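You operate a simulated robot arm through the tools that you are given. There is no shell and no other tool. Be economical: measure what you need, move in short steps, check, and stop when the job is done.

You run a simulated robot arm. Do the job below in one go: nothing can be reset, and whatever is moved stays where it is left.

Task
Set the sealer's height and width by the print on the size L case.
Fine: tighten the mast clamp again; the cases stay where they are and the belts stay off.
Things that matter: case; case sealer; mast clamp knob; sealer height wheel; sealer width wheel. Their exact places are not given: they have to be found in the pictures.

The check looks at the end state, three seconds after you hand in, the way a careful person would. Anything else that was tipped, shoved, dropped, spilled or broken makes it a failure.

Robot
A 7-joint arm with a four-finger gripper on a trunk, on a base that drives. Base frame: it is fixed to the floor where the robot stands at the start and does not move with it; the origin is under the middle of the robot, x ahead of it, y to its left, z up. Units: m, rad, N and s.
Its first joint turns from -1.204 to 3.002 rad. Places, roughly: case sealer [0.8, -0.5, 0.8]; mast clamp knob [0.5, -0.1, 1.1]; sealer height wheel [0.5, 0, 1.3]; sealer width wheel [0.3, -0.2, 0.5]. Payload 3.67 kg.
The TCP is the grasp point between the finger pads, 0.028 m short of the fingertips. In the tool frame z runs along the fingers and y along their closing line. Largest opening 0.112 m; the body of the gripper starts 0.073 m behind the TCP.
Orientation is told as [roll, pitch, yaw] about the base's x, y, z axes, in that order, counted from this pose: with the fingers straight down and closing along the base's y, the tool's x points along the base's -x, its y along +y and its z along -z.

Tools
- The arm moves only by the tool send_rows. Its argument "motion" is a list of rows, each an object (a shift or turn left out is 0, a gripper value left out holds the last) with "dp": the shift along the tool's x, y, z in mm, a list of three; "rot": the turn, a rotation vector about the tool's x, y, z in rad, a list of three; "claw": the opening, from 0 (shut) to 1 (fully open). In form: [{"dp": [tx, ty, tz], "rot": [rx, ry, rz], "claw": claw}, ...]. A call has 1 to 12 rows; each row shifts and turns the commanded pose from where the row before left it, along the tool's axes as they then stand. Each row takes 0.2 s and may step no farther than 0.05 m and 0.15 rad from the row before; otherwise, or with a gripper value out of range, the whole call is refused. A pose out of reach is approached as far as the arm can. The call stops where the force on the tool passes 40 N (or 10 N more than at its start, if that is more) or the arm is blocked; 0.2 s more then pass. The fingers move at their own pace and stop on an object; they squeeze with about 40 N. The grip force told is the motor's: it shows also when the fingers shut on nothing. Time passes only in rows, and 0.2 s behind the last, so rows that do not move let the fingers close. The reply holds the time, the measured pose of the TCP, the force on the tool along the base axes, the opening and the grip force, in the units named above and with some noise, with the torque about the TCP (base axes, N m) and any sound that the robot's microphone picked up.
- Cameras (640 x 400 px; columns grow to the right, rows downward): "scene" is now at [0.1256, -0.0659, 1.4382]; the picture's right is [-0.66, -0.75, -0.00], its down [-0.46, 0.41, -0.79] and it looks along [0.59, -0.53, -0.61] (base axes); focal length 214 px, centre (320, 200). "wrist" rides on the gripper at [0.06, -0.018, -0.104] in the tool frame; the picture's right is [0.29, 0.96, 0.00], its down [-0.80, 0.24, -0.55] and it looks along [-0.53, 0.16, 0.83] (tool axes); focal length 234 px, centre (320, 200).
- get_image(camera): a new picture of that camera. It takes no simulated time.
- slide_trunk(by): slides the trunk up (or, below 0, down) by that many m; the arm and the scene camera ride with it, the base frame stays. It gives what a move gives, with no picture.
- base_move(legs): drives the robot by 1 to 6 legs, each [ahead, turn to the left] in m and rad, along the robot's own axes; the way and the turn of a leg run together, so that a leg with both is an arc; at most 1.5 m and 3.142 rad a leg. The arm and the cameras ride along, it lands a little off, and it stops where it bumps. It gives what a move gives.
- head_to(pan, tilt): turns the head with the scene camera to pan (to the left, within 1.501 rad either way) and tilt (down, from -0.506 to 1.204), counted from straight ahead of the robot. It gives what a move gives.
- point_at(camera, pixels): for up to 12 pixels [column, row] of the newest picture of that camera ("zoom" is the newest enlarged one), the place [x, y, z] in the base frame of the surface seen there, good to about 0.002 m, but the place of the scene camera against the robot may be out by one fixed shift of up to 0.018 m in any direction. It takes no simulated time.
- inspect(camera, box): a new picture of the part [left, top, right, bottom] of that camera's present view, enlarged. It takes no simulated time.
- close_job(): hands the job in; it is judged then, once.

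Keep the steps short. Do not move on a guess: measure, check each grasp and each placing, and mend mistakes. In all there are 80 turns and 48 pictures (those below and enlarged ones count). Leave the gripper open and the arm clear of the work at the hand-in unless told otherwise, and finish with a single line.

The tools are called after "Emit:" as a command line: name --argument value ..., lists and objects as JSON in quotes. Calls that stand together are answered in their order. send_rows: Moves the arm, as the interface text tells. Its arguments: {"type":"object","properties":{"motion":{"type":"array","items":{"type":"object","properties":{"dp":{"type":"array","items":{"type":"number"}},"rot":{"type":"array","items":{"type":"number"}},"claw":{"type":"number"}}}}},"required":["motion"]} The other tools are called the same way: slide_trunk (by) slides the trunk up or down; base_move (legs) drives the base; head_to (pan, tilt) turns the head that bears the scene camera; get_image (camera) takes a picture; point_at (camera, pixels) gives the place of the surface under pixels of a picture; inspect (camera, box) takes an enlarged picture of a part of a camera's view; close_job () hands the job in.

At the start:

```text
time: 0.0
ee_pos: [0.5741, 0.0972, 1.4892]
tool_rot: [0.001, 0.001, -0.001]
force: [0.0, -0.3, 0.4]
torque: [0.0, 0.0, 0.02]
gripper_width: 0.112
grasp_force: 0.0
trunk travel left (down, up): [-0.575, 0.265]
robot x, y, heading: [0.001, -0.0015, 0.004]
head pan, tilt: [-0.728, 0.658]
```

scene: 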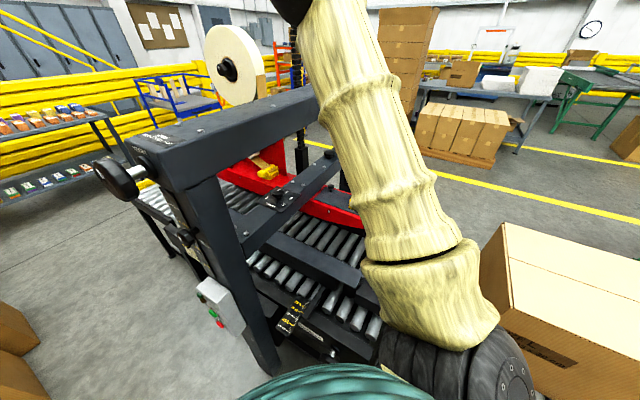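
wrist: 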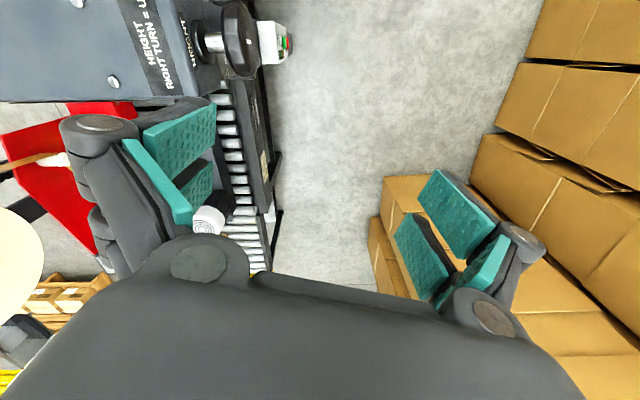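

I see the sealer at centre-left, its height wheel near scene (120,178), and a case at right with print near (535,345). I'll enlarge these.

Emit:
inspect --camera "scene" --box '[80, 100, 400, 380]'

Emit:
inspect --camera "wrist" --box '[100, 0, 320, 140]'

Emit:
head_to --pan -1.4 --tilt 0.8

Emit:
get_image --camera "scene"

```text
1.43 times, centred on (240, 240) of scene
```

zoom: 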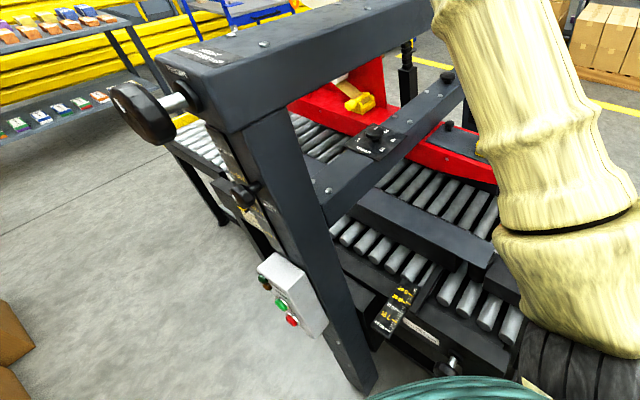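

```text
2.86 times, centred on (210, 70) of wrist
```

zoom: 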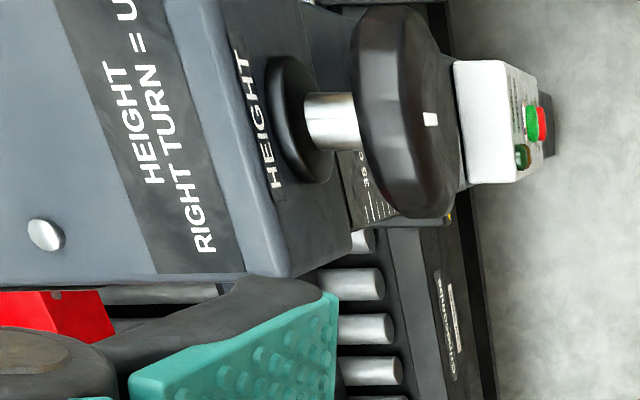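

```text
time: 1.1
ee_pos: [0.573, 0.0974, 1.4877]
tool_rot: [0.0, -0.001, -0.001]
force: [-0.4, -0.3, -0.2]
torque: [0.01, 0.0, 0.01]
gripper_width: 0.112
grasp_force: 0.1
trunk travel left (down, up): [-0.575, 0.265]
robot x, y, heading: [-0.0004, 0.0011, -0.001]
head pan, tilt: [-1.4, 0.799]
```

```text
43 pictures are left
```

scene: 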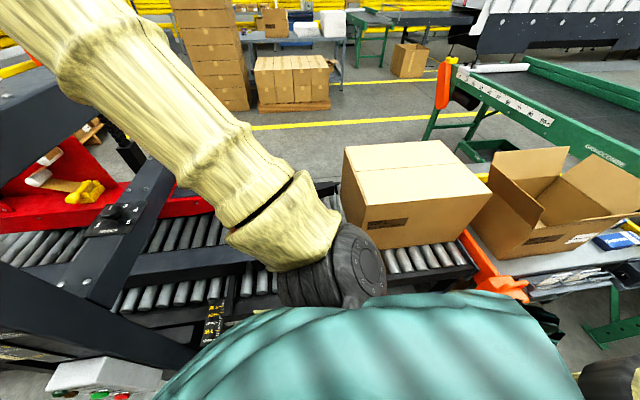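

The case on the infeed carries print at (388,225); another open case at (560,240). Enlarge both prints and the sealer head.

Emit:
inspect --camera "scene" --box '[355, 200, 435, 250]'

Emit:
inspect --camera "scene" --box '[510, 215, 610, 265]'

```text
8.00 times, centred on (395, 225) of scene
```

zoom: 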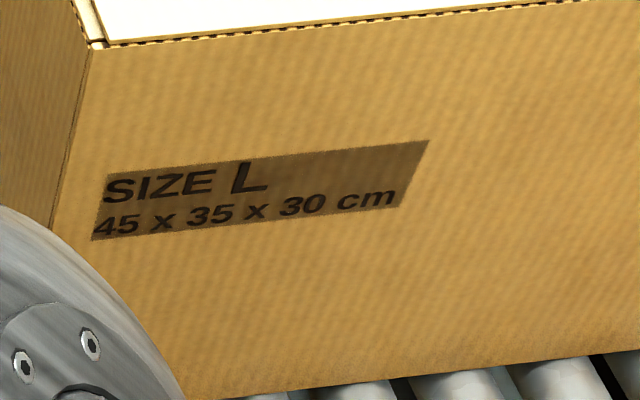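

```text
6.40 times, centred on (560, 240) of scene
```

zoom: 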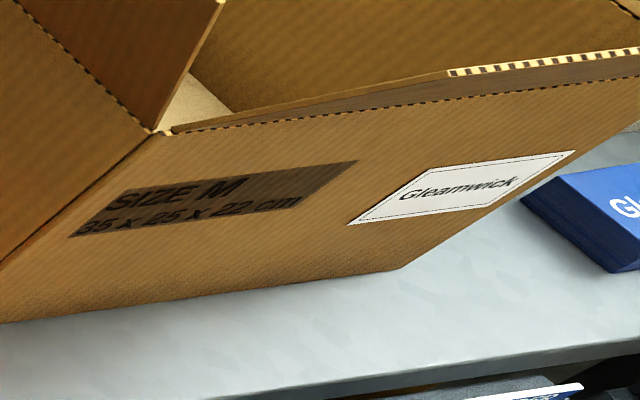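

Size L: 45 x 35 x 30 → width 35, height 30. Now view the scales on the sealer.

Emit:
head_to --pan -0.6 --tilt 0.95

Emit:
get_image --camera "scene"

```text
time: 2.2
ee_pos: [0.5737, 0.0982, 1.4884]
tool_rot: [-0.001, -0.001, 0.0]
force: [0.6, -0.8, -0.5]
torque: [0.02, 0.0, 0.01]
gripper_width: 0.1119
grasp_force: 0.0
trunk travel left (down, up): [-0.575, 0.265]
robot x, y, heading: [-0.002, 0.0022, -0.001]
head pan, tilt: [-0.6, 0.949]
```

```text
40 pictures are left
```

scene: 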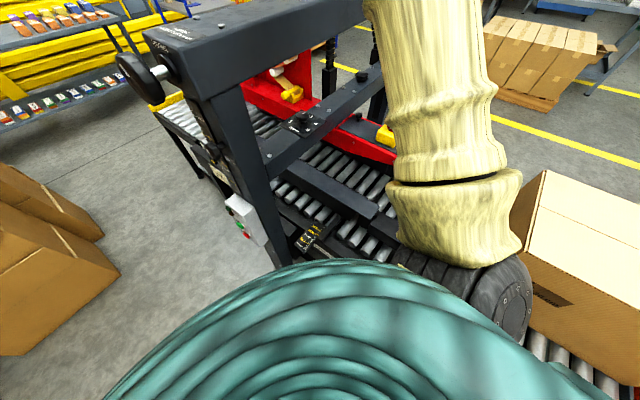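

Emit:
inspect --camera "scene" --box '[100, 20, 260, 120]'

Emit:
inspect --camera "scene" --box '[180, 110, 340, 270]'

Emit:
point_at --camera "scene" --pixels '[[133, 78], [118, 60], [150, 72], [170, 45], [248, 200], [312, 235], [212, 148], [175, 70], [265, 120], [270, 200], [372, 80], [300, 110]]'

```text
4.00 times, centred on (180, 70) of scene
```

zoom: 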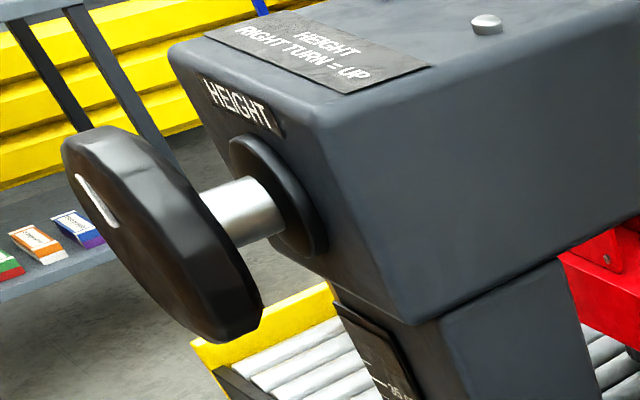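

```text
2.50 times, centred on (260, 190) of scene
```

zoom: 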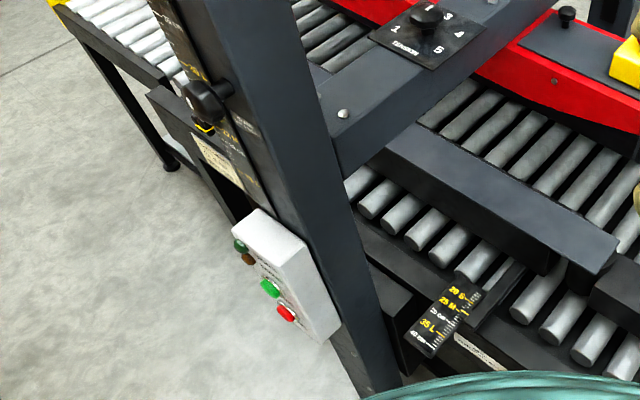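

```text
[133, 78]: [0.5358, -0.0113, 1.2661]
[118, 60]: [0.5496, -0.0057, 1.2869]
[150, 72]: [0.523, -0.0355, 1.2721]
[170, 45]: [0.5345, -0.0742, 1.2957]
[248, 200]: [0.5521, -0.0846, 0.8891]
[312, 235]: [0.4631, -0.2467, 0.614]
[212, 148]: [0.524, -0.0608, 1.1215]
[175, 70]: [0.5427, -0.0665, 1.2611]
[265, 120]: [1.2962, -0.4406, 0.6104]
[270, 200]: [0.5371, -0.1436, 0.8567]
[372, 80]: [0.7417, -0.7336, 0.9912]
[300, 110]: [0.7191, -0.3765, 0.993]
```

Next I check the free floor on the left, to plan where to stand for facing the mast (it faces +y).

Emit:
head_to --pan 0.3 --tilt 0.7

Emit:
get_image --camera "scene"

```text
time: 3.4
ee_pos: [0.574, 0.0981, 1.4877]
tool_rot: [0.002, -0.001, 0.001]
force: [0.0, 0.3, -0.6]
torque: [-0.02, -0.04, 0.01]
gripper_width: 0.112
grasp_force: 0.0
trunk travel left (down, up): [-0.575, 0.265]
robot x, y, heading: [0.0009, -0.0021, -0.0]
head pan, tilt: [0.3, 0.7]
```

```text
37 pictures are left
```

scene: 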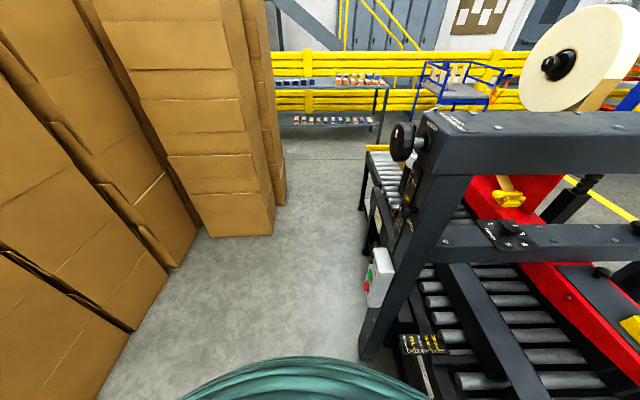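

Emit:
point_at --camera "scene" --pixels '[[128, 328], [203, 238], [275, 230], [285, 200], [362, 355], [402, 140], [240, 330], [150, 220], [400, 225], [372, 300], [420, 345], [180, 267]]'

Emit:
inspect --camera "scene" --box '[350, 110, 460, 270]'

Emit:
inspect --camera "scene" --box '[390, 300, 490, 400]'

```text
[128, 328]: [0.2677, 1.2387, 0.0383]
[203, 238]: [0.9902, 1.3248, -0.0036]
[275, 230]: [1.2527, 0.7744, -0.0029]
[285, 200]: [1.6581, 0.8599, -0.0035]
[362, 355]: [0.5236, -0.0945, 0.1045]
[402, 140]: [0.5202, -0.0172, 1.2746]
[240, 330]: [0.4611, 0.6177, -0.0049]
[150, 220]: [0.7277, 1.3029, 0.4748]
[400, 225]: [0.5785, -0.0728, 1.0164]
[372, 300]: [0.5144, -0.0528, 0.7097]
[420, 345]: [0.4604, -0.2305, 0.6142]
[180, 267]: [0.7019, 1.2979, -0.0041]
```

```text
2.50 times, centred on (405, 190) of scene
```

zoom: 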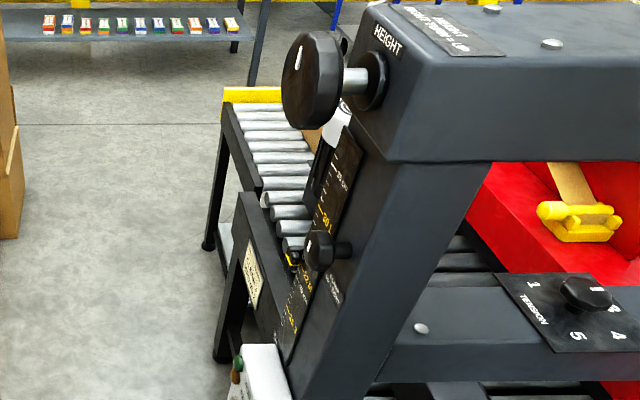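

```text
4.00 times, centred on (440, 350) of scene
```

zoom: 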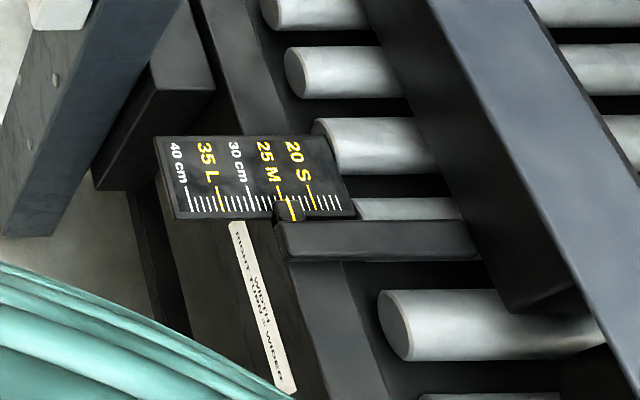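

Readings: width pointer ~24 (target 35 L); height near mid-20s (target 30 L). I'll tilt the tool to point toward the mast (-y), first backing off to +y, and see whether the arm can reach from here.

Emit:
send_rows --motion '[{"dp": [0, 50, 0]}, {"dp": [0, 50, 0], "rot": [0.15, 0, 0]}, {"rot": [0.15, 0, 0]}, {"rot": [0.15, 0, 0]}, {"rot": [0.15, 0, 0]}, {"rot": [0.15, 0, 0]}, {"rot": [0.15, 0, 0]}, {"rot": [0.15, 0, 0]}, {"rot": [0.15, 0, 0]}, {"rot": [0.15, 0, 0]}, {"rot": [0.15, 0, 0]}, {"rot": [0.07, 0, 0]}]'

Emit:
get_image --camera "wrist"

```text
time: 6.2
ee_pos: [0.5827, -0.0328, 1.361]
tool_rot: [-1.458, 0.075, -0.017]
force: [-0.5, -0.1, 0.3]
torque: [0.02, 0.0, 0.0]
gripper_width: 0.112
grasp_force: 0.0
out of reach, approached as far as the arm can: row 5, 6, 7, 8, 9, 10, 11, 12
trunk travel left (down, up): [-0.575, 0.265]
robot x, y, heading: [0.0003, -0.0007, 0.0]
head pan, tilt: [0.3, 0.7]
stopped in row 12: the arm was blocked; the commanded pose is now the measured one
```

```text
34 pictures are left
```

wrist: 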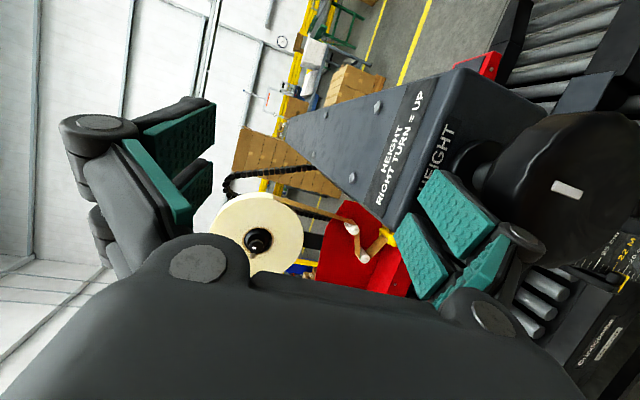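

From here it is out of reach, so I must drive. First back away upward (tool -y) and rotate back.

Emit:
send_rows --motion '[{"dp": [0, -40, 0]}, {"dp": [0, -40, 0]}, {"dp": [0, -20, -20], "rot": [-0.15, 0, 0]}, {"dp": [0, 0, -20], "rot": [-0.15, 0, 0]}, {"rot": [-0.15, 0, 0]}, {"rot": [-0.15, 0, 0]}, {"rot": [-0.15, 0, 0]}]'

Emit:
get_image --camera "wrist"

```text
time: 7.8
ee_pos: [0.591, -0.0046, 1.4669]
tool_rot: [-0.711, 0.073, -0.013]
force: [0.2, -1.1, 0.7]
torque: [0.04, -0.03, -0.01]
gripper_width: 0.1118
grasp_force: 0.0
trunk travel left (down, up): [-0.575, 0.265]
robot x, y, heading: [-0.0015, -0.0013, 0.0]
head pan, tilt: [0.3, 0.7]
```

```text
33 pictures are left
```

wrist: 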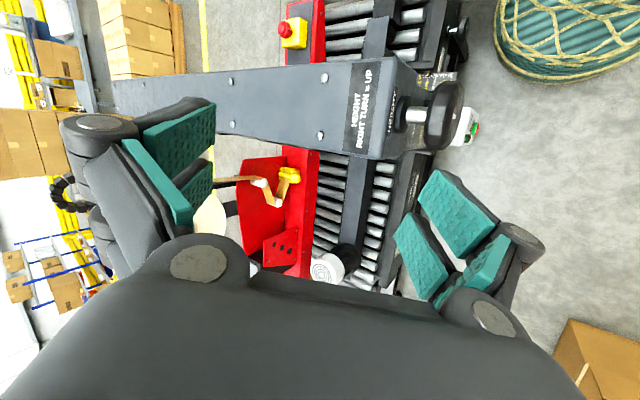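

The base is at upper right, floor clear. I'll untilt the tool, pull the arm in and up, then drive to about (0.5, 0.65) facing -y.

Emit:
send_rows --motion '[{"rot": [-0.15, 0, 0]}, {"rot": [-0.15, 0, 0]}, {"rot": [-0.15, 0, 0]}, {"rot": [-0.15, 0, 0]}, {"rot": [-0.11, 0, 0], "dp": [0, 25, 0]}, {"dp": [40, 25, 0]}, {"dp": [40, 25, 0]}, {"dp": [40, 20, 0]}, {"dp": [30, 0, 0]}]'

Emit:
base_move --legs '[[0, 0.9]]'

```text
time: 9.8
ee_pos: [0.4404, 0.0928, 1.4756]
tool_rot: [-0.001, 0.073, -0.016]
force: [-0.2, -0.7, 0.5]
torque: [-0.01, -0.03, -0.01]
gripper_width: 0.1119
grasp_force: 0.1
trunk travel left (down, up): [-0.575, 0.265]
robot x, y, heading: [-0.0008, 0.0018, 0.002]
head pan, tilt: [0.3, 0.7]
```

```text
time: 12.5
ee_pos: [0.197, 0.405, 1.4745]
tool_rot: [-0.001, 0.073, 0.893]
force: [-0.3, 0.4, 0.0]
torque: [0.02, 0.01, -0.01]
gripper_width: 0.1121
grasp_force: 0.0
trunk travel left (down, up): [-0.575, 0.265]
robot x, y, heading: [0.0005, 0.0002, 0.905]
head pan, tilt: [0.3, 0.7]
```

Turned cleanly. Drive 0.82 m, then turn right 2.47 rad.

Emit:
base_move --legs '[[0.82, 0], [0, -2.475]]'

Emit:
head_to --pan 0.0 --tilt 0.6

Emit:
get_image --camera "scene"

```text
time: 22.9
ee_pos: [0.5972, 0.2201, 1.4751]
tool_rot: [-0.002, 0.073, -1.61]
force: [1.9, -0.1, 0.5]
torque: [0.02, 0.0, 0.03]
gripper_width: 0.1119
grasp_force: 0.1
trunk travel left (down, up): [-0.575, 0.265]
robot x, y, heading: [0.511, 0.6644, -1.594]
head pan, tilt: [0.3, 0.7]
```

```text
time: 23.7
ee_pos: [0.5978, 0.2192, 1.4744]
tool_rot: [-0.004, 0.072, -1.612]
force: [-0.1, 0.1, 0.3]
torque: [0.01, 0.01, 0.01]
gripper_width: 0.1118
grasp_force: 0.0
trunk travel left (down, up): [-0.575, 0.265]
robot x, y, heading: [0.513, 0.6606, -1.595]
head pan, tilt: [0.0, 0.6]
```

```text
32 pictures are left
```

scene: 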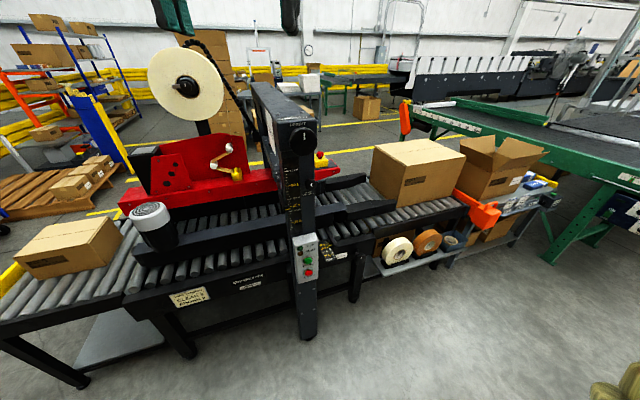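

Excellent view. Enlarge the mast and the width area.

Emit:
inspect --camera "scene" --box '[260, 110, 340, 240]'

Emit:
point_at --camera "scene" --pixels '[[303, 142], [309, 188], [303, 132], [303, 153], [294, 142], [312, 142], [293, 200], [330, 245], [340, 255], [352, 262]]'

Emit:
inspect --camera "scene" --box '[310, 210, 400, 300]'

```text
3.08 times, centred on (300, 175) of scene
```

zoom: 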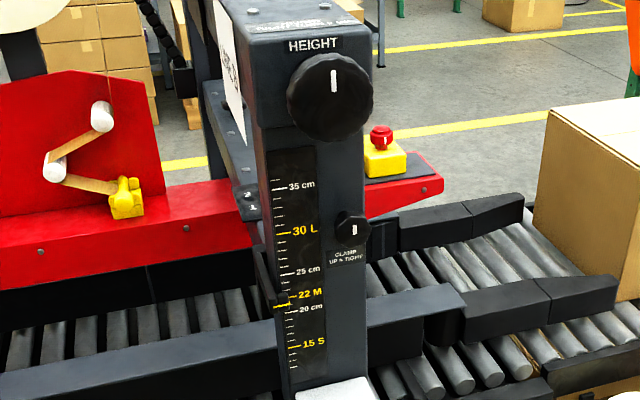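

```text
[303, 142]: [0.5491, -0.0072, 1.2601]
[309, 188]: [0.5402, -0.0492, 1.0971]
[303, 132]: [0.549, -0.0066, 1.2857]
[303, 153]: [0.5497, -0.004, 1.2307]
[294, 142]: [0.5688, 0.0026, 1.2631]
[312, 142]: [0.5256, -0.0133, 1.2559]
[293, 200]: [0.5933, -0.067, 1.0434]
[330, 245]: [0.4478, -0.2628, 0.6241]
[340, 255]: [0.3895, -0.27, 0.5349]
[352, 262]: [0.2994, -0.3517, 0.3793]
```

```text
4.44 times, centred on (355, 255) of scene
```

zoom: 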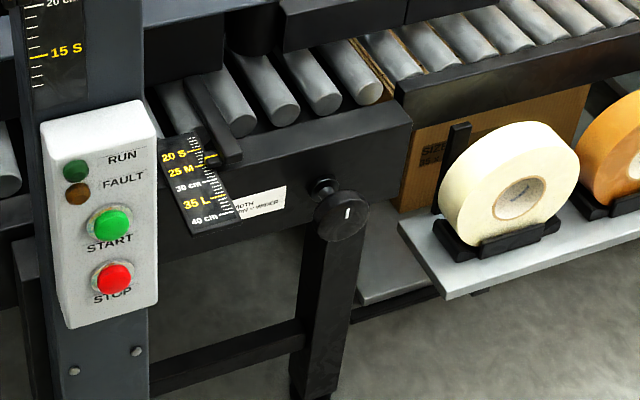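

Clamp reads "UP = TIGHT", mark now up (tight). Height pointer ~21, to 30 L. All three knobs face me. I'll lower and turn the tool to point at the mast (rotation about tool -y), keeping in front of it.

Emit:
send_rows --motion '[{"rot": [0, -0.15, 0]}, {"rot": [0, -0.15, 0]}, {"rot": [0, -0.15, 0]}, {"rot": [0, -0.15, 0]}, {"rot": [0, -0.15, 0]}, {"rot": [0, -0.15, 0]}, {"rot": [0, -0.15, 0]}, {"rot": [0, -0.15, 0]}, {"rot": [0, -0.15, 0]}, {"rot": [0, -0.15, 0]}, {"rot": [0, -0.14, 0]}]'

```text
time: 26.1
ee_pos: [0.5976, 0.2194, 1.4745]
tool_rot: [-0.81, -1.565, -0.801]
force: [0.5, -0.4, -0.5]
torque: [-0.02, -0.01, 0.0]
gripper_width: 0.1121
grasp_force: 0.0
trunk travel left (down, up): [-0.575, 0.265]
robot x, y, heading: [0.5145, 0.6658, -1.596]
head pan, tilt: [0.0, 0.6]
```

Tool now points at the mast. Lower to wheel height, centred, staying ~0.2 m off, then look.

Emit:
send_rows --motion '[{"dp": [45, -25, 0], "rot": [-0.04, 0, 0]}, {"dp": [45, -25, 0]}, {"dp": [45, 0, 0]}, {"dp": [45, 0, 0]}, {"dp": [32, 0, 0]}]'

Emit:
get_image --camera "wrist"

Emit:
get_image --camera "scene"

```text
refused: row 1 steps farther than a row can; nothing moved
```

```text
29 pictures are left
```

wrist: 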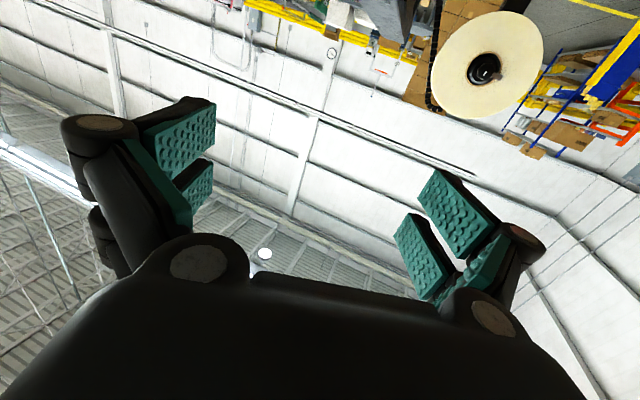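

```text
28 pictures are left
```

scene: 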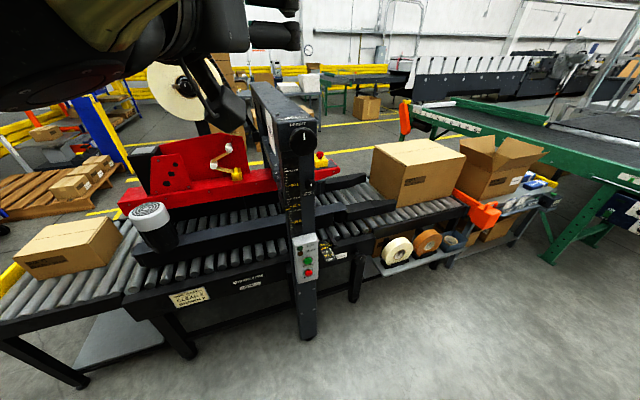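

Emit:
send_rows --motion '[{"dp": [40, -20, 0], "rot": [-0.04, 0, 0]}, {"dp": [40, -20, 0]}, {"dp": [45, -13, 0]}, {"dp": [45, 0, 0]}, {"dp": [42, 0, 0]}]'

Emit:
get_image --camera "wrist"

```text
time: 27.3
ee_pos: [0.5857, 0.1988, 1.2917]
tool_rot: [-0.499, -1.564, -1.073]
force: [0.9, 0.0, -0.2]
torque: [-0.03, 0.01, -0.07]
gripper_width: 0.1121
grasp_force: 0.1
out of reach, approached as far as the arm can: row 3, 4, 5
trunk travel left (down, up): [-0.575, 0.265]
robot x, y, heading: [0.5155, 0.665, -1.596]
head pan, tilt: [0.0, 0.6]
```

```text
27 pictures are left
```

wrist: 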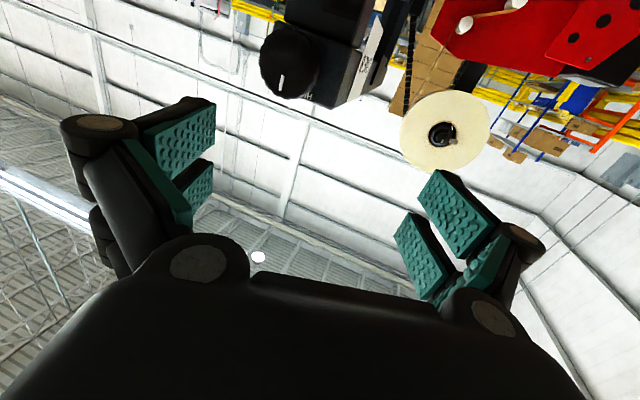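

The pose is too close to the body. Move forward 80 mm (fingertips stay ~0.1 m off) to regain reach.

Emit:
send_rows --motion '[{"dp": [0, 0, 40]}, {"dp": [0, 0, 40]}, {}]'

```text
time: 28.1
ee_pos: [0.5833, 0.1188, 1.2915]
tool_rot: [-0.629, -1.565, -0.94]
force: [0.1, -0.5, -0.1]
torque: [-0.03, -0.01, 0.01]
gripper_width: 0.112
grasp_force: 0.0
trunk travel left (down, up): [-0.575, 0.265]
robot x, y, heading: [0.5162, 0.6632, -1.599]
head pan, tilt: [0.0, 0.6]
```

Use the trunk to lower to the clamp knob height (z≈1.10).

Emit:
slide_trunk --by -0.19

Emit:
get_image --camera "wrist"

```text
time: 30.2
ee_pos: [0.5828, 0.1176, 1.102]
tool_rot: [-0.587, -1.565, -0.984]
force: [0.3, -0.1, 0.5]
torque: [-0.03, 0.01, -0.02]
gripper_width: 0.1117
grasp_force: 0.0
trunk travel left (down, up): [-0.385, 0.455]
robot x, y, heading: [0.5121, 0.6605, -1.599]
head pan, tilt: [0.0, 0.6]
```

```text
26 pictures are left
```

wrist: 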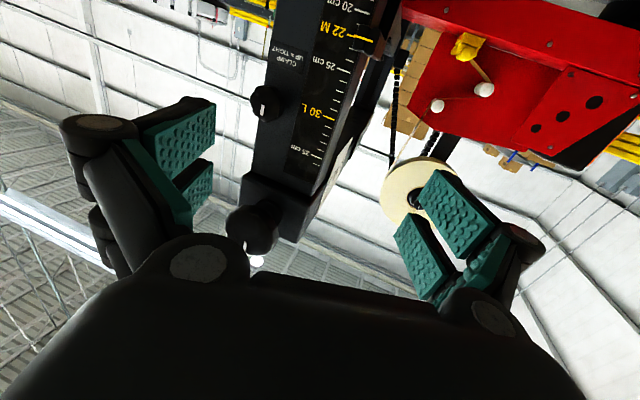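

Clamp knob at (266,103), height wheel at (255,228). Measure with the wrist camera.

Emit:
inspect --camera "wrist" --box '[220, 0, 400, 120]'

Emit:
point_at --camera "wrist" --pixels '[[266, 103], [264, 98], [255, 103], [275, 103], [266, 113], [285, 100], [270, 128], [245, 228], [258, 215], [238, 215], [250, 240], [270, 220]]'

```text
3.33 times, centred on (310, 60) of wrist
```

zoom: 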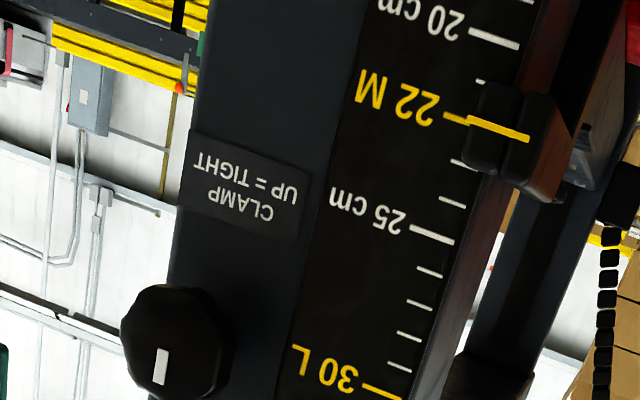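

```text
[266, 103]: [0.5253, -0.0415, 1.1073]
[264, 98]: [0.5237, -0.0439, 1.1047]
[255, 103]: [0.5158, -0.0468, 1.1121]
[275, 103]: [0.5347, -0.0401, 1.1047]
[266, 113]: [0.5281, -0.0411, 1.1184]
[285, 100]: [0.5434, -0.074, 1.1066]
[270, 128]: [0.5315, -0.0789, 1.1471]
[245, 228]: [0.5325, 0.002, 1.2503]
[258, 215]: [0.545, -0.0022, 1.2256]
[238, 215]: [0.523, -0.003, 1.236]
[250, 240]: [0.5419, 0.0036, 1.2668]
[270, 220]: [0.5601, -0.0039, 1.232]
```

The height pointer reads exactly 22 M. Clamp knob centre ≈ (0.525, -0.045, 1.107), ~28 mm across, mast face y≈-0.077. Align in x/z and half close, at distance.

Emit:
send_rows --motion '[{"dp": [-5, -20, 0], "claw": 0.55}, {"dp": [0, -20, 0]}, {"dp": [0, -18, 0]}, {"dp": [0, 0, 40]}, {"dp": [0, 0, 30]}, {}]'

Emit:
get_image --camera "wrist"

```text
time: 31.6
ee_pos: [0.5238, 0.0474, 1.1061]
tool_rot: [-0.564, -1.563, -1.008]
force: [-0.7, 0.4, -0.6]
torque: [0.01, -0.03, 0.02]
gripper_width: 0.0616
grasp_force: 0.3
trunk travel left (down, up): [-0.385, 0.455]
robot x, y, heading: [0.5106, 0.6612, -1.596]
head pan, tilt: [0.0, 0.6]
```

```text
24 pictures are left
```

wrist: 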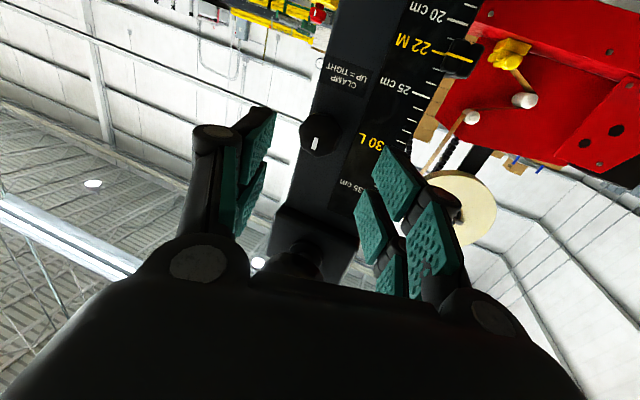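

Knob (320,137) sits between the fingers. Measure again close up.

Emit:
point_at --camera "wrist" --pixels '[[316, 137], [303, 137], [328, 137], [338, 137], [316, 122], [316, 150], [321, 157], [315, 143]]'

```text
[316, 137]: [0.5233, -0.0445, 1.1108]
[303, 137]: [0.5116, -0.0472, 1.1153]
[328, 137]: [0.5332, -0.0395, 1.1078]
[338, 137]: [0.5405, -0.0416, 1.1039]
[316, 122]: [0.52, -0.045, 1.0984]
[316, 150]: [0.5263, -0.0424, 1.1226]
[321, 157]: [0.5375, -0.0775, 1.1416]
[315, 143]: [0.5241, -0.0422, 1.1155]
```

Advance to TCP y≈-0.032 and close on the knob.

Emit:
send_rows --motion '[{"dp": [-2, 2, 30]}, {"dp": [0, 0, 30]}, {"dp": [0, 0, 19]}, {"claw": 0.0}, {}, {}]'

Emit:
get_image --camera "wrist"

```text
time: 33.0
ee_pos: [0.5254, -0.0322, 1.1063]
tool_rot: [-0.54, -1.565, -1.031]
force: [-0.7, -4.6, 0.2]
torque: [0.05, 0.02, -0.07]
gripper_width: 0.0368
grasp_force: 44.8
trunk travel left (down, up): [-0.385, 0.455]
robot x, y, heading: [0.5146, 0.6605, -1.593]
head pan, tilt: [0.0, 0.6]
```

```text
23 pictures are left
```

wrist: 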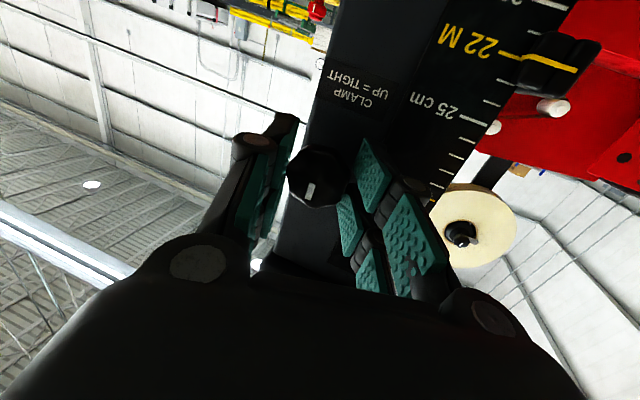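

Gripped (36.8 mm). Turn left (counter-clockwise = negative about tool z), watching torque.

Emit:
send_rows --motion '[{"rot": [0, 0, -0.12]}, {"rot": [0, 0, -0.12]}, {"rot": [0, 0, -0.12]}]'

Emit:
inspect --camera "wrist" --box '[260, 60, 420, 240]'

```text
time: 33.8
ee_pos: [0.5245, -0.0307, 1.1081]
tool_rot: [-1.56, -1.208, -0.012]
force: [-8.3, -10.8, 8.5]
torque: [-0.99, -0.32, -0.03]
gripper_width: 0.0368
grasp_force: 45.5
trunk travel left (down, up): [-0.385, 0.455]
robot x, y, heading: [0.5132, 0.6626, -1.595]
head pan, tilt: [0.0, 0.6]
```

```text
2.22 times, centred on (340, 150) of wrist
```

zoom: 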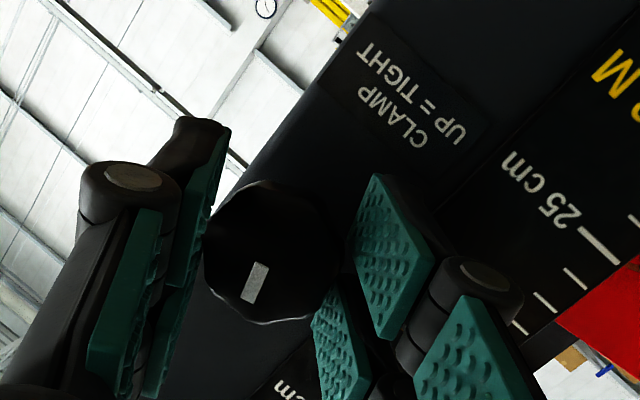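

The knob follows. Continue turning left to about a quarter turn total.

Emit:
send_rows --motion '[{"rot": [0, 0, -0.12]}, {"rot": [0, 0, -0.12]}, {"rot": [0, 0, -0.12]}, {"rot": [0, 0, -0.12]}]'

```text
time: 34.8
ee_pos: [0.5244, -0.0291, 1.1085]
tool_rot: [-1.569, -0.726, -0.001]
force: [-12.1, -11.1, 27.1]
torque: [-1.02, -0.17, 0.2]
gripper_width: 0.0364
grasp_force: 44.7
trunk travel left (down, up): [-0.385, 0.455]
robot x, y, heading: [0.5109, 0.6645, -1.597]
head pan, tilt: [0.0, 0.6]
```

Side load is up (27 N on z): nudge the hand ~3 mm up along the force and see it drop.

Emit:
send_rows --motion '[{"dp": [-1.3, -2.9, 0]}]'

Emit:
inspect --camera "wrist" --box '[260, 60, 420, 240]'

```text
time: 35.2
ee_pos: [0.5247, -0.0293, 1.1096]
tool_rot: [-1.563, -0.727, -0.004]
force: [-9.8, -8.0, 14.7]
torque: [-0.74, -0.17, 0.19]
gripper_width: 0.0361
grasp_force: 44.8
trunk travel left (down, up): [-0.385, 0.455]
robot x, y, heading: [0.5161, 0.6589, -1.596]
head pan, tilt: [0.0, 0.6]
```

```text
2.22 times, centred on (340, 150) of wrist
```

zoom: 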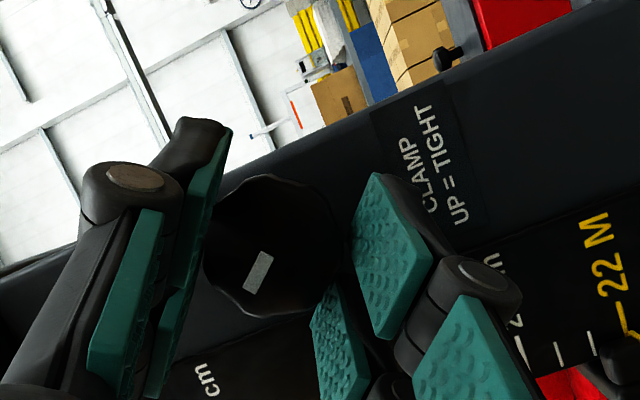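

Knob turned ~0.8 rad with the gripper. Continue to ~1.57 rad.

Emit:
send_rows --motion '[{"dp": [-0.6, -2.2, 0], "rot": [0, 0, -0.12]}, {"rot": [0, 0, -0.12]}, {"rot": [0, 0, -0.12]}, {"rot": [0, 0, -0.12]}, {"rot": [0, 0, -0.12]}, {"rot": [0, 0, -0.12]}]'

```text
time: 36.6
ee_pos: [0.527, -0.0308, 1.111]
tool_rot: [-1.562, -0.003, 0.004]
force: [7.2, 2.9, -17.4]
torque: [0.01, -0.1, 0.64]
gripper_width: 0.0359
grasp_force: 45.0
trunk travel left (down, up): [-0.385, 0.455]
robot x, y, heading: [0.5116, 0.6618, -1.595]
head pan, tilt: [0.0, 0.6]
```

Quarter turn done. Open, back off straight and look.

Emit:
send_rows --motion '[{"claw": 0.55}, {}, {"dp": [0, 0, -40]}, {"dp": [0, 0, -40]}, {}]'

Emit:
get_image --camera "wrist"

```text
time: 37.8
ee_pos: [0.5264, 0.0508, 1.1143]
tool_rot: [-1.567, -0.006, 0.0]
force: [0.2, 0.1, -0.1]
torque: [-0.05, -0.06, -0.01]
gripper_width: 0.0616
grasp_force: 0.1
trunk travel left (down, up): [-0.385, 0.455]
robot x, y, heading: [0.514, 0.6613, -1.598]
head pan, tilt: [0.0, 0.6]
```

```text
20 pictures are left
```

wrist: 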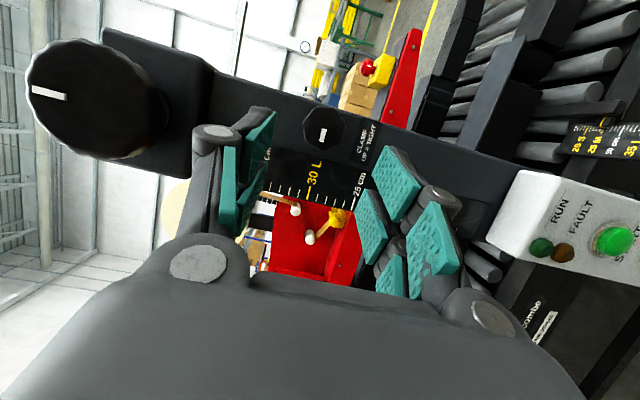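

The mark is now horizontal (90° left). Now measure the height wheel.

Emit:
point_at --camera "wrist" --pixels '[[85, 98], [50, 95], [62, 50], [72, 145], [33, 100], [120, 100], [108, 60], [118, 140], [160, 100], [225, 130], [48, 92]]'

```text
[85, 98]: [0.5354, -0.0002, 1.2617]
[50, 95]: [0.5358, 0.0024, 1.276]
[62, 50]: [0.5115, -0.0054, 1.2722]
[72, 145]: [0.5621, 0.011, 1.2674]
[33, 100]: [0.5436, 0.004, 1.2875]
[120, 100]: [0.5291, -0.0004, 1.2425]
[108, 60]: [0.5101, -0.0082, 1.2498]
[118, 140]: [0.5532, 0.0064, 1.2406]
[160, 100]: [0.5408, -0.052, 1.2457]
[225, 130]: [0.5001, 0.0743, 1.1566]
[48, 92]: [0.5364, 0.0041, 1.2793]
```

Face points show the machine is yawed ~0.32 rad (outward normal ≈ (-0.31, 0.95)). Wheel centre ≈ (0.536, 0.001, 1.262), ~68 mm across. I back off, yaw the tool to that normal, and open fully.

Emit:
send_rows --motion '[{"dp": [0, 0, -40], "claw": 1.0}, {"rot": [0, -0.11, 0], "dp": [7, 0, -5]}, {"rot": [0, -0.11, 0], "dp": [7, 0, 0]}, {"rot": [0, -0.1, 0], "dp": [8, 0, 0]}, {}]'

Emit:
slide_trunk --by 0.148

Emit:
get_image --camera "wrist"

```text
time: 39.0
ee_pos: [0.5051, 0.0841, 1.1171]
tool_rot: [-1.567, -0.007, 0.321]
force: [-0.5, 0.5, -0.1]
torque: [-0.01, 0.02, -0.02]
gripper_width: 0.1119
grasp_force: 0.1
out of reach, approached as far as the arm can: row 3, 4
trunk travel left (down, up): [-0.385, 0.455]
robot x, y, heading: [0.512, 0.6653, -1.598]
head pan, tilt: [0.0, 0.6]
```

```text
time: 40.7
ee_pos: [0.505, 0.085, 1.2649]
tool_rot: [-1.568, -0.009, 0.322]
force: [0.2, -0.2, -1.3]
torque: [0.0, 0.0, 0.0]
gripper_width: 0.1121
grasp_force: 0.1
trunk travel left (down, up): [-0.533, 0.307]
robot x, y, heading: [0.5146, 0.6631, -1.597]
head pan, tilt: [0.0, 0.6]
```

```text
19 pictures are left
```

wrist: 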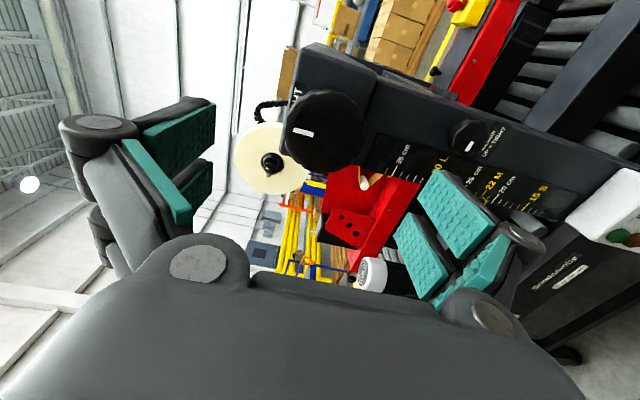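

Emit:
point_at --camera "wrist" --pixels '[[320, 130], [290, 130], [350, 130], [320, 96], [320, 160], [300, 133], [362, 150], [466, 138], [456, 138], [476, 138], [430, 130], [400, 145]]'

```text
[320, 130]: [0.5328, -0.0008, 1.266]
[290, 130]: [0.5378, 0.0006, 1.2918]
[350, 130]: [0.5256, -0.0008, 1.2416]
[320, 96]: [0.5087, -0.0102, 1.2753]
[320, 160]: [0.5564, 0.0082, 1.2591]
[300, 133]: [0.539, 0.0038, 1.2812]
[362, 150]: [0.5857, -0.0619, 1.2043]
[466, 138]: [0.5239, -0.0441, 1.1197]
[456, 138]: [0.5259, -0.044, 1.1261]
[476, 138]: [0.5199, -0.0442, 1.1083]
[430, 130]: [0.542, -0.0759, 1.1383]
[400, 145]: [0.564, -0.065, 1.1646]
```

Aligned laterally; wheel face is 90 mm ahead. Advance 82 mm and close.

Emit:
send_rows --motion '[{"dp": [0, -2, 40]}, {"dp": [0, 0, 30]}, {"dp": [0, 0, 12]}, {"claw": 0.0}, {}, {}]'

```text
time: 42.0
ee_pos: [0.5318, 0.009, 1.2594]
tool_rot: [-1.553, -0.009, 0.32]
force: [-1.5, -1.0, -11.0]
torque: [-0.78, -0.25, -0.39]
gripper_width: 0.0702
grasp_force: 44.8
trunk travel left (down, up): [-0.533, 0.307]
robot x, y, heading: [0.514, 0.6655, -1.595]
head pan, tilt: [0.0, 0.6]
stopped in row 6: the force on the tool passed its limit at 44 N (the readings are from after the stop); the commanded pose is now the measured one
```

Gripped at 70 mm. Turn right (+ about tool z) in steps.

Emit:
send_rows --motion '[{"rot": [0, 0, 0.12]}, {"rot": [0, 0, 0.12]}, {"rot": [0, 0, 0.12]}, {"rot": [0, 0, 0.12]}]'

Emit:
get_image --camera "wrist"

```text
time: 43.0
ee_pos: [0.5327, 0.0082, 1.2612]
tool_rot: [-1.552, -0.487, 0.313]
force: [-1.2, 4.6, -19.3]
torque: [-0.23, -0.08, 0.77]
gripper_width: 0.0701
grasp_force: 44.9
trunk travel left (down, up): [-0.533, 0.307]
robot x, y, heading: [0.5088, 0.6633, -1.595]
head pan, tilt: [0.0, 0.6]
```

```text
18 pictures are left
```

wrist: 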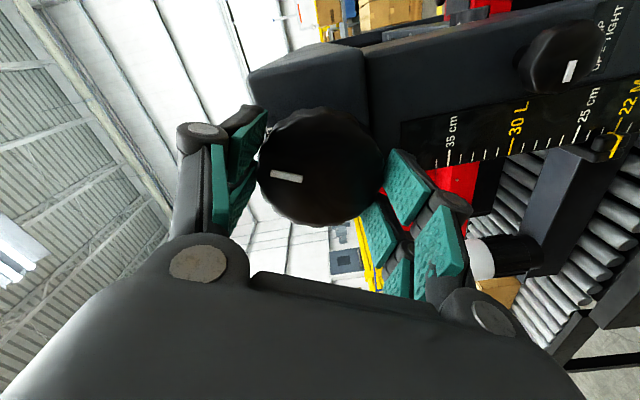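

The wheel follows and the pointer is visible at right. Continue the stroke.

Emit:
send_rows --motion '[{"rot": [0, 0, 0.14]}, {"rot": [0, 0, 0.14]}, {"rot": [0, 0, 0.14]}, {"rot": [0, 0, 0.14]}, {"rot": [0, 0, 0.14]}, {"rot": [0, 0, 0.14]}, {"rot": [0, 0, 0.14]}, {"rot": [0, 0, 0.14]}, {"rot": [0, 0, 0.14]}, {"rot": [0, 0, 0.14]}, {"rot": [0, 0, 0.14]}, {"rot": [0, 0, 0.14]}]'

Emit:
get_image --camera "wrist"

```text
time: 45.6
ee_pos: [0.5342, 0.0094, 1.261]
tool_rot: [1.541, -0.973, -2.796]
force: [-3.3, 4.5, -23.7]
torque: [0.19, 0.1, 0.87]
gripper_width: 0.0701
grasp_force: 45.4
trunk travel left (down, up): [-0.533, 0.307]
robot x, y, heading: [0.5128, 0.6639, -1.592]
head pan, tilt: [0.0, 0.6]
```

```text
17 pictures are left
```

wrist: 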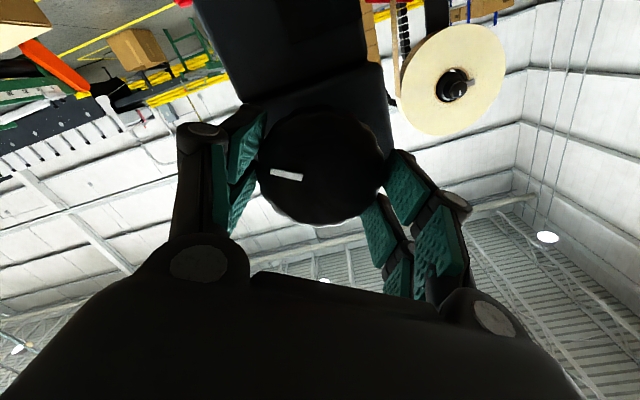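

Total 2.16 rad, no limit yet. Continue 0.84 more.

Emit:
send_rows --motion '[{"rot": [0, 0, 0.14]}, {"rot": [0, 0, 0.14]}, {"rot": [0, 0, 0.14]}, {"rot": [0, 0, 0.14]}, {"rot": [0, 0, 0.14]}, {"rot": [0, 0, 0.14]}]'

Emit:
inspect --camera "scene" --box '[240, 110, 400, 290]'

```text
time: 47.0
ee_pos: [0.5324, 0.0075, 1.2603]
tool_rot: [1.553, -0.134, -2.818]
force: [-2.9, 1.6, -26.8]
torque: [0.17, 0.13, 1.12]
gripper_width: 0.0702
grasp_force: 44.7
trunk travel left (down, up): [-0.533, 0.307]
robot x, y, heading: [0.5169, 0.6632, -1.596]
head pan, tilt: [0.0, 0.6]
```

```text
2.22 times, centred on (320, 200) of scene
```

zoom: 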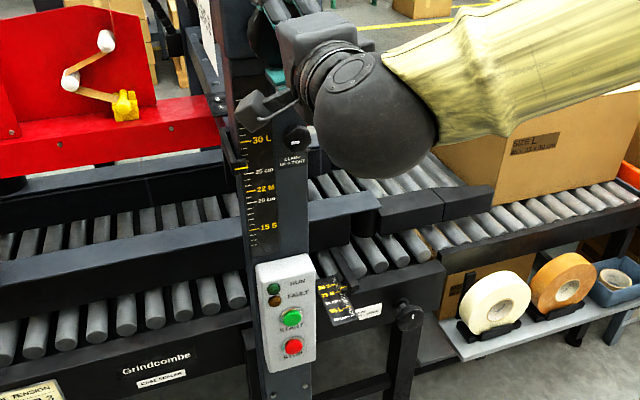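

Pointer now near 25.5 (≈3.0 rad turned). Release, unwind 3.0 rad in place and re-grip.

Emit:
send_rows --motion '[{"claw": 1.0}, {}, {}, {"rot": [0, 0, -0.15]}, {"rot": [0, 0, -0.15]}, {"rot": [0, 0, -0.15]}, {"rot": [0, 0, -0.15]}, {"rot": [0, 0, -0.15]}, {"rot": [0, 0, -0.15]}, {"rot": [0, 0, -0.15]}, {"rot": [0, 0, -0.15]}, {"rot": [0, 0, -0.15]}]'

Emit:
send_rows --motion '[{"rot": [0, 0, -0.15]}, {"rot": [0, 0, -0.15]}, {"rot": [0, 0, -0.15]}, {"rot": [0, 0, -0.15]}, {"rot": [0, 0, -0.15]}, {"rot": [0, 0, -0.15]}, {"rot": [0, 0, -0.15]}, {"rot": [0, 0, -0.15]}, {"rot": [0, 0, -0.15]}, {"rot": [0, 0, -0.15]}, {"rot": [0, 0, -0.15]}]'

```text
time: 49.6
ee_pos: [0.5328, 0.0099, 1.2627]
tool_rot: [1.395, -1.486, -2.644]
force: [0.9, 0.3, 0.5]
torque: [0.0, -0.01, 0.03]
gripper_width: 0.1121
grasp_force: 0.0
trunk travel left (down, up): [-0.533, 0.307]
robot x, y, heading: [0.5164, 0.6617, -1.594]
head pan, tilt: [0.0, 0.6]
```

```text
time: 52.0
ee_pos: [0.5323, 0.0085, 1.2616]
tool_rot: [-1.555, -0.004, 0.322]
force: [-0.4, 0.6, -0.2]
torque: [0.01, -0.01, -0.02]
gripper_width: 0.1122
grasp_force: 0.0
trunk travel left (down, up): [-0.533, 0.307]
robot x, y, heading: [0.5095, 0.664, -1.59]
head pan, tilt: [0.0, 0.6]
```

Unwound. Check the scale from the wrist in this pose.

Emit:
inspect --camera "wrist" --box '[340, 60, 640, 250]'

```text
2.11 times, centred on (490, 155) of wrist
```

zoom: 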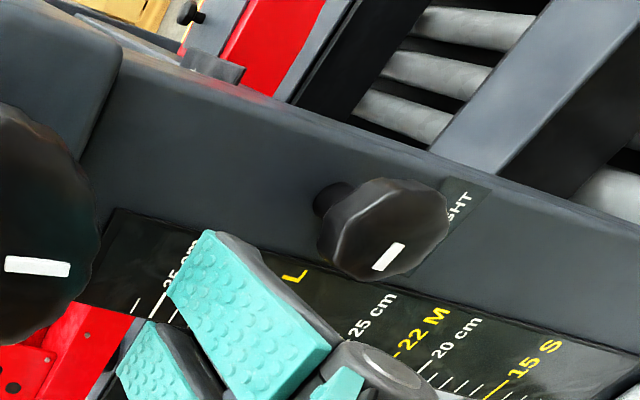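

Finger hides the pointer. Grip again and do another stroke, 2.8 rad, then check.

Emit:
send_rows --motion '[{"claw": 0.0}, {}, {}, {"rot": [0, 0, 0.14]}, {"rot": [0, 0, 0.14]}, {"rot": [0, 0, 0.14]}, {"rot": [0, 0, 0.14]}, {"rot": [0, 0, 0.14]}, {"rot": [0, 0, 0.14]}, {"rot": [0, 0, 0.14]}, {"rot": [0, 0, 0.14]}, {"rot": [0, 0, 0.14]}]'

Emit:
send_rows --motion '[{"rot": [0, 0, 0.14]}, {"rot": [0, 0, 0.14]}, {"rot": [0, 0, 0.14]}, {"rot": [0, 0, 0.14]}, {"rot": [0, 0, 0.14]}, {"rot": [0, 0, 0.14]}, {"rot": [0, 0, 0.14]}, {"rot": [0, 0, 0.14]}, {"rot": [0, 0, 0.14]}, {"rot": [0, 0, 0.14]}, {"rot": [0, 0, 0.14]}]'

Emit:
inspect --camera "scene" --box '[260, 140, 360, 220]'

```text
time: 54.6
ee_pos: [0.5329, 0.0092, 1.2614]
tool_rot: [-1.514, -1.269, 0.268]
force: [-1.0, 12.5, -24.6]
torque: [-0.04, -0.01, 0.48]
gripper_width: 0.0706
grasp_force: 45.4
trunk travel left (down, up): [-0.533, 0.307]
robot x, y, heading: [0.5119, 0.6635, -1.594]
head pan, tilt: [0.0, 0.6]
```

```text
time: 57.0
ee_pos: [0.5311, 0.0085, 1.2599]
tool_rot: [1.553, -0.329, -2.817]
force: [-3.0, 4.4, -23.3]
torque: [0.08, 0.01, 0.86]
gripper_width: 0.0707
grasp_force: 45.5
trunk travel left (down, up): [-0.533, 0.307]
robot x, y, heading: [0.5135, 0.6631, -1.591]
head pan, tilt: [0.0, 0.6]
```

```text
5.00 times, centred on (310, 180) of scene
```

zoom: 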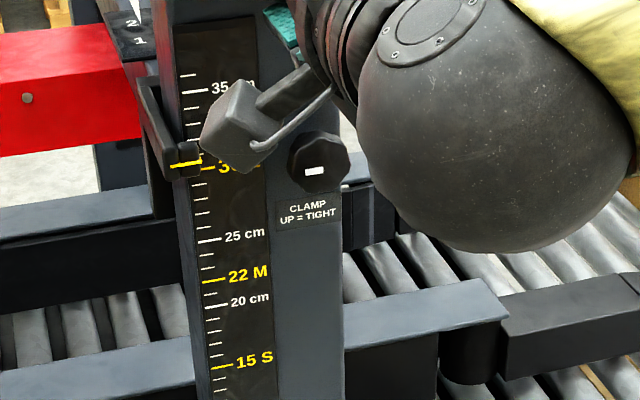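

Pointer is close to 30 L. Measure z of pointer versus ticks.

Emit:
point_at --camera "zoom" --pixels '[[185, 162], [175, 164], [196, 160], [207, 168], [208, 240], [192, 91], [213, 280], [222, 367], [203, 305]]'

```text
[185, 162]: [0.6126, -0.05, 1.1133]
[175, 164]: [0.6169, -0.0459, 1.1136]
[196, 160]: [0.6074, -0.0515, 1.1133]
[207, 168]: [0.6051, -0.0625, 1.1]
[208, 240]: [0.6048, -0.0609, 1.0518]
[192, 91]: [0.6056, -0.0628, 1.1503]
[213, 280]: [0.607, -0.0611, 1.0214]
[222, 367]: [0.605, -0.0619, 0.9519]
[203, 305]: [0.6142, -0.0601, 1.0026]
```

Ticks are 10 mm per cm: 30 L at z=1.100; pointer at 1.113 → ~31.3. So I overshot: ~1.6 cm/rad. Turn back left 0.8 rad.

Emit:
send_rows --motion '[{"rot": [0, 0, -0.14]}, {"rot": [0, 0, -0.14]}, {"rot": [0, 0, -0.14]}, {"rot": [0, 0, -0.14]}, {"rot": [0, 0, -0.14]}, {"rot": [0, 0, -0.1]}, {}]'

Emit:
inspect --camera "scene" --box '[270, 155, 330, 205]'

```text
time: 58.6
ee_pos: [0.5325, 0.0092, 1.2606]
tool_rot: [1.535, -1.134, -2.785]
force: [-0.5, 2.7, -15.2]
torque: [0.05, 0.02, -0.23]
gripper_width: 0.0704
grasp_force: 45.3
trunk travel left (down, up): [-0.533, 0.307]
robot x, y, heading: [0.5136, 0.6617, -1.596]
head pan, tilt: [0.0, 0.6]
```

```text
8.00 times, centred on (300, 180) of scene
```

zoom: 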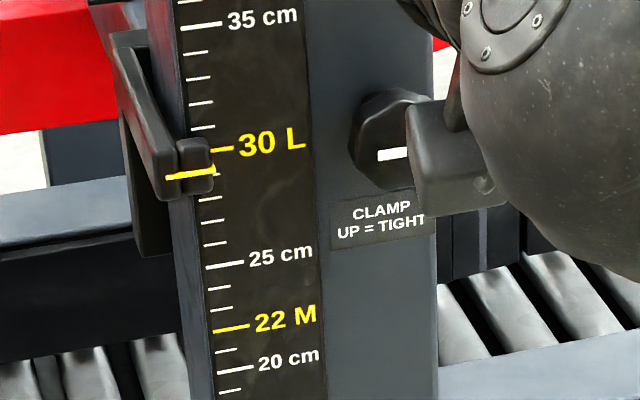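

Emit:
point_at --camera "zoom" --pixels '[[190, 173], [205, 170], [175, 176], [222, 149], [228, 147], [225, 266], [200, 27], [232, 328], [235, 370], [204, 172]]'

```text
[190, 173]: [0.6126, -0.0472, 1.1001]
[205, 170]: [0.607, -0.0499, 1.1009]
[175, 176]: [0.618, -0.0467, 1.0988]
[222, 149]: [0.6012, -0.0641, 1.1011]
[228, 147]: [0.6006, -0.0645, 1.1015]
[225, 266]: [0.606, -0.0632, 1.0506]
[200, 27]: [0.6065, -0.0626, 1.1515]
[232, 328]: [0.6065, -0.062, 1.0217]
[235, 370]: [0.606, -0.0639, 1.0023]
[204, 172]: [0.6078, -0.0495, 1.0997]
```

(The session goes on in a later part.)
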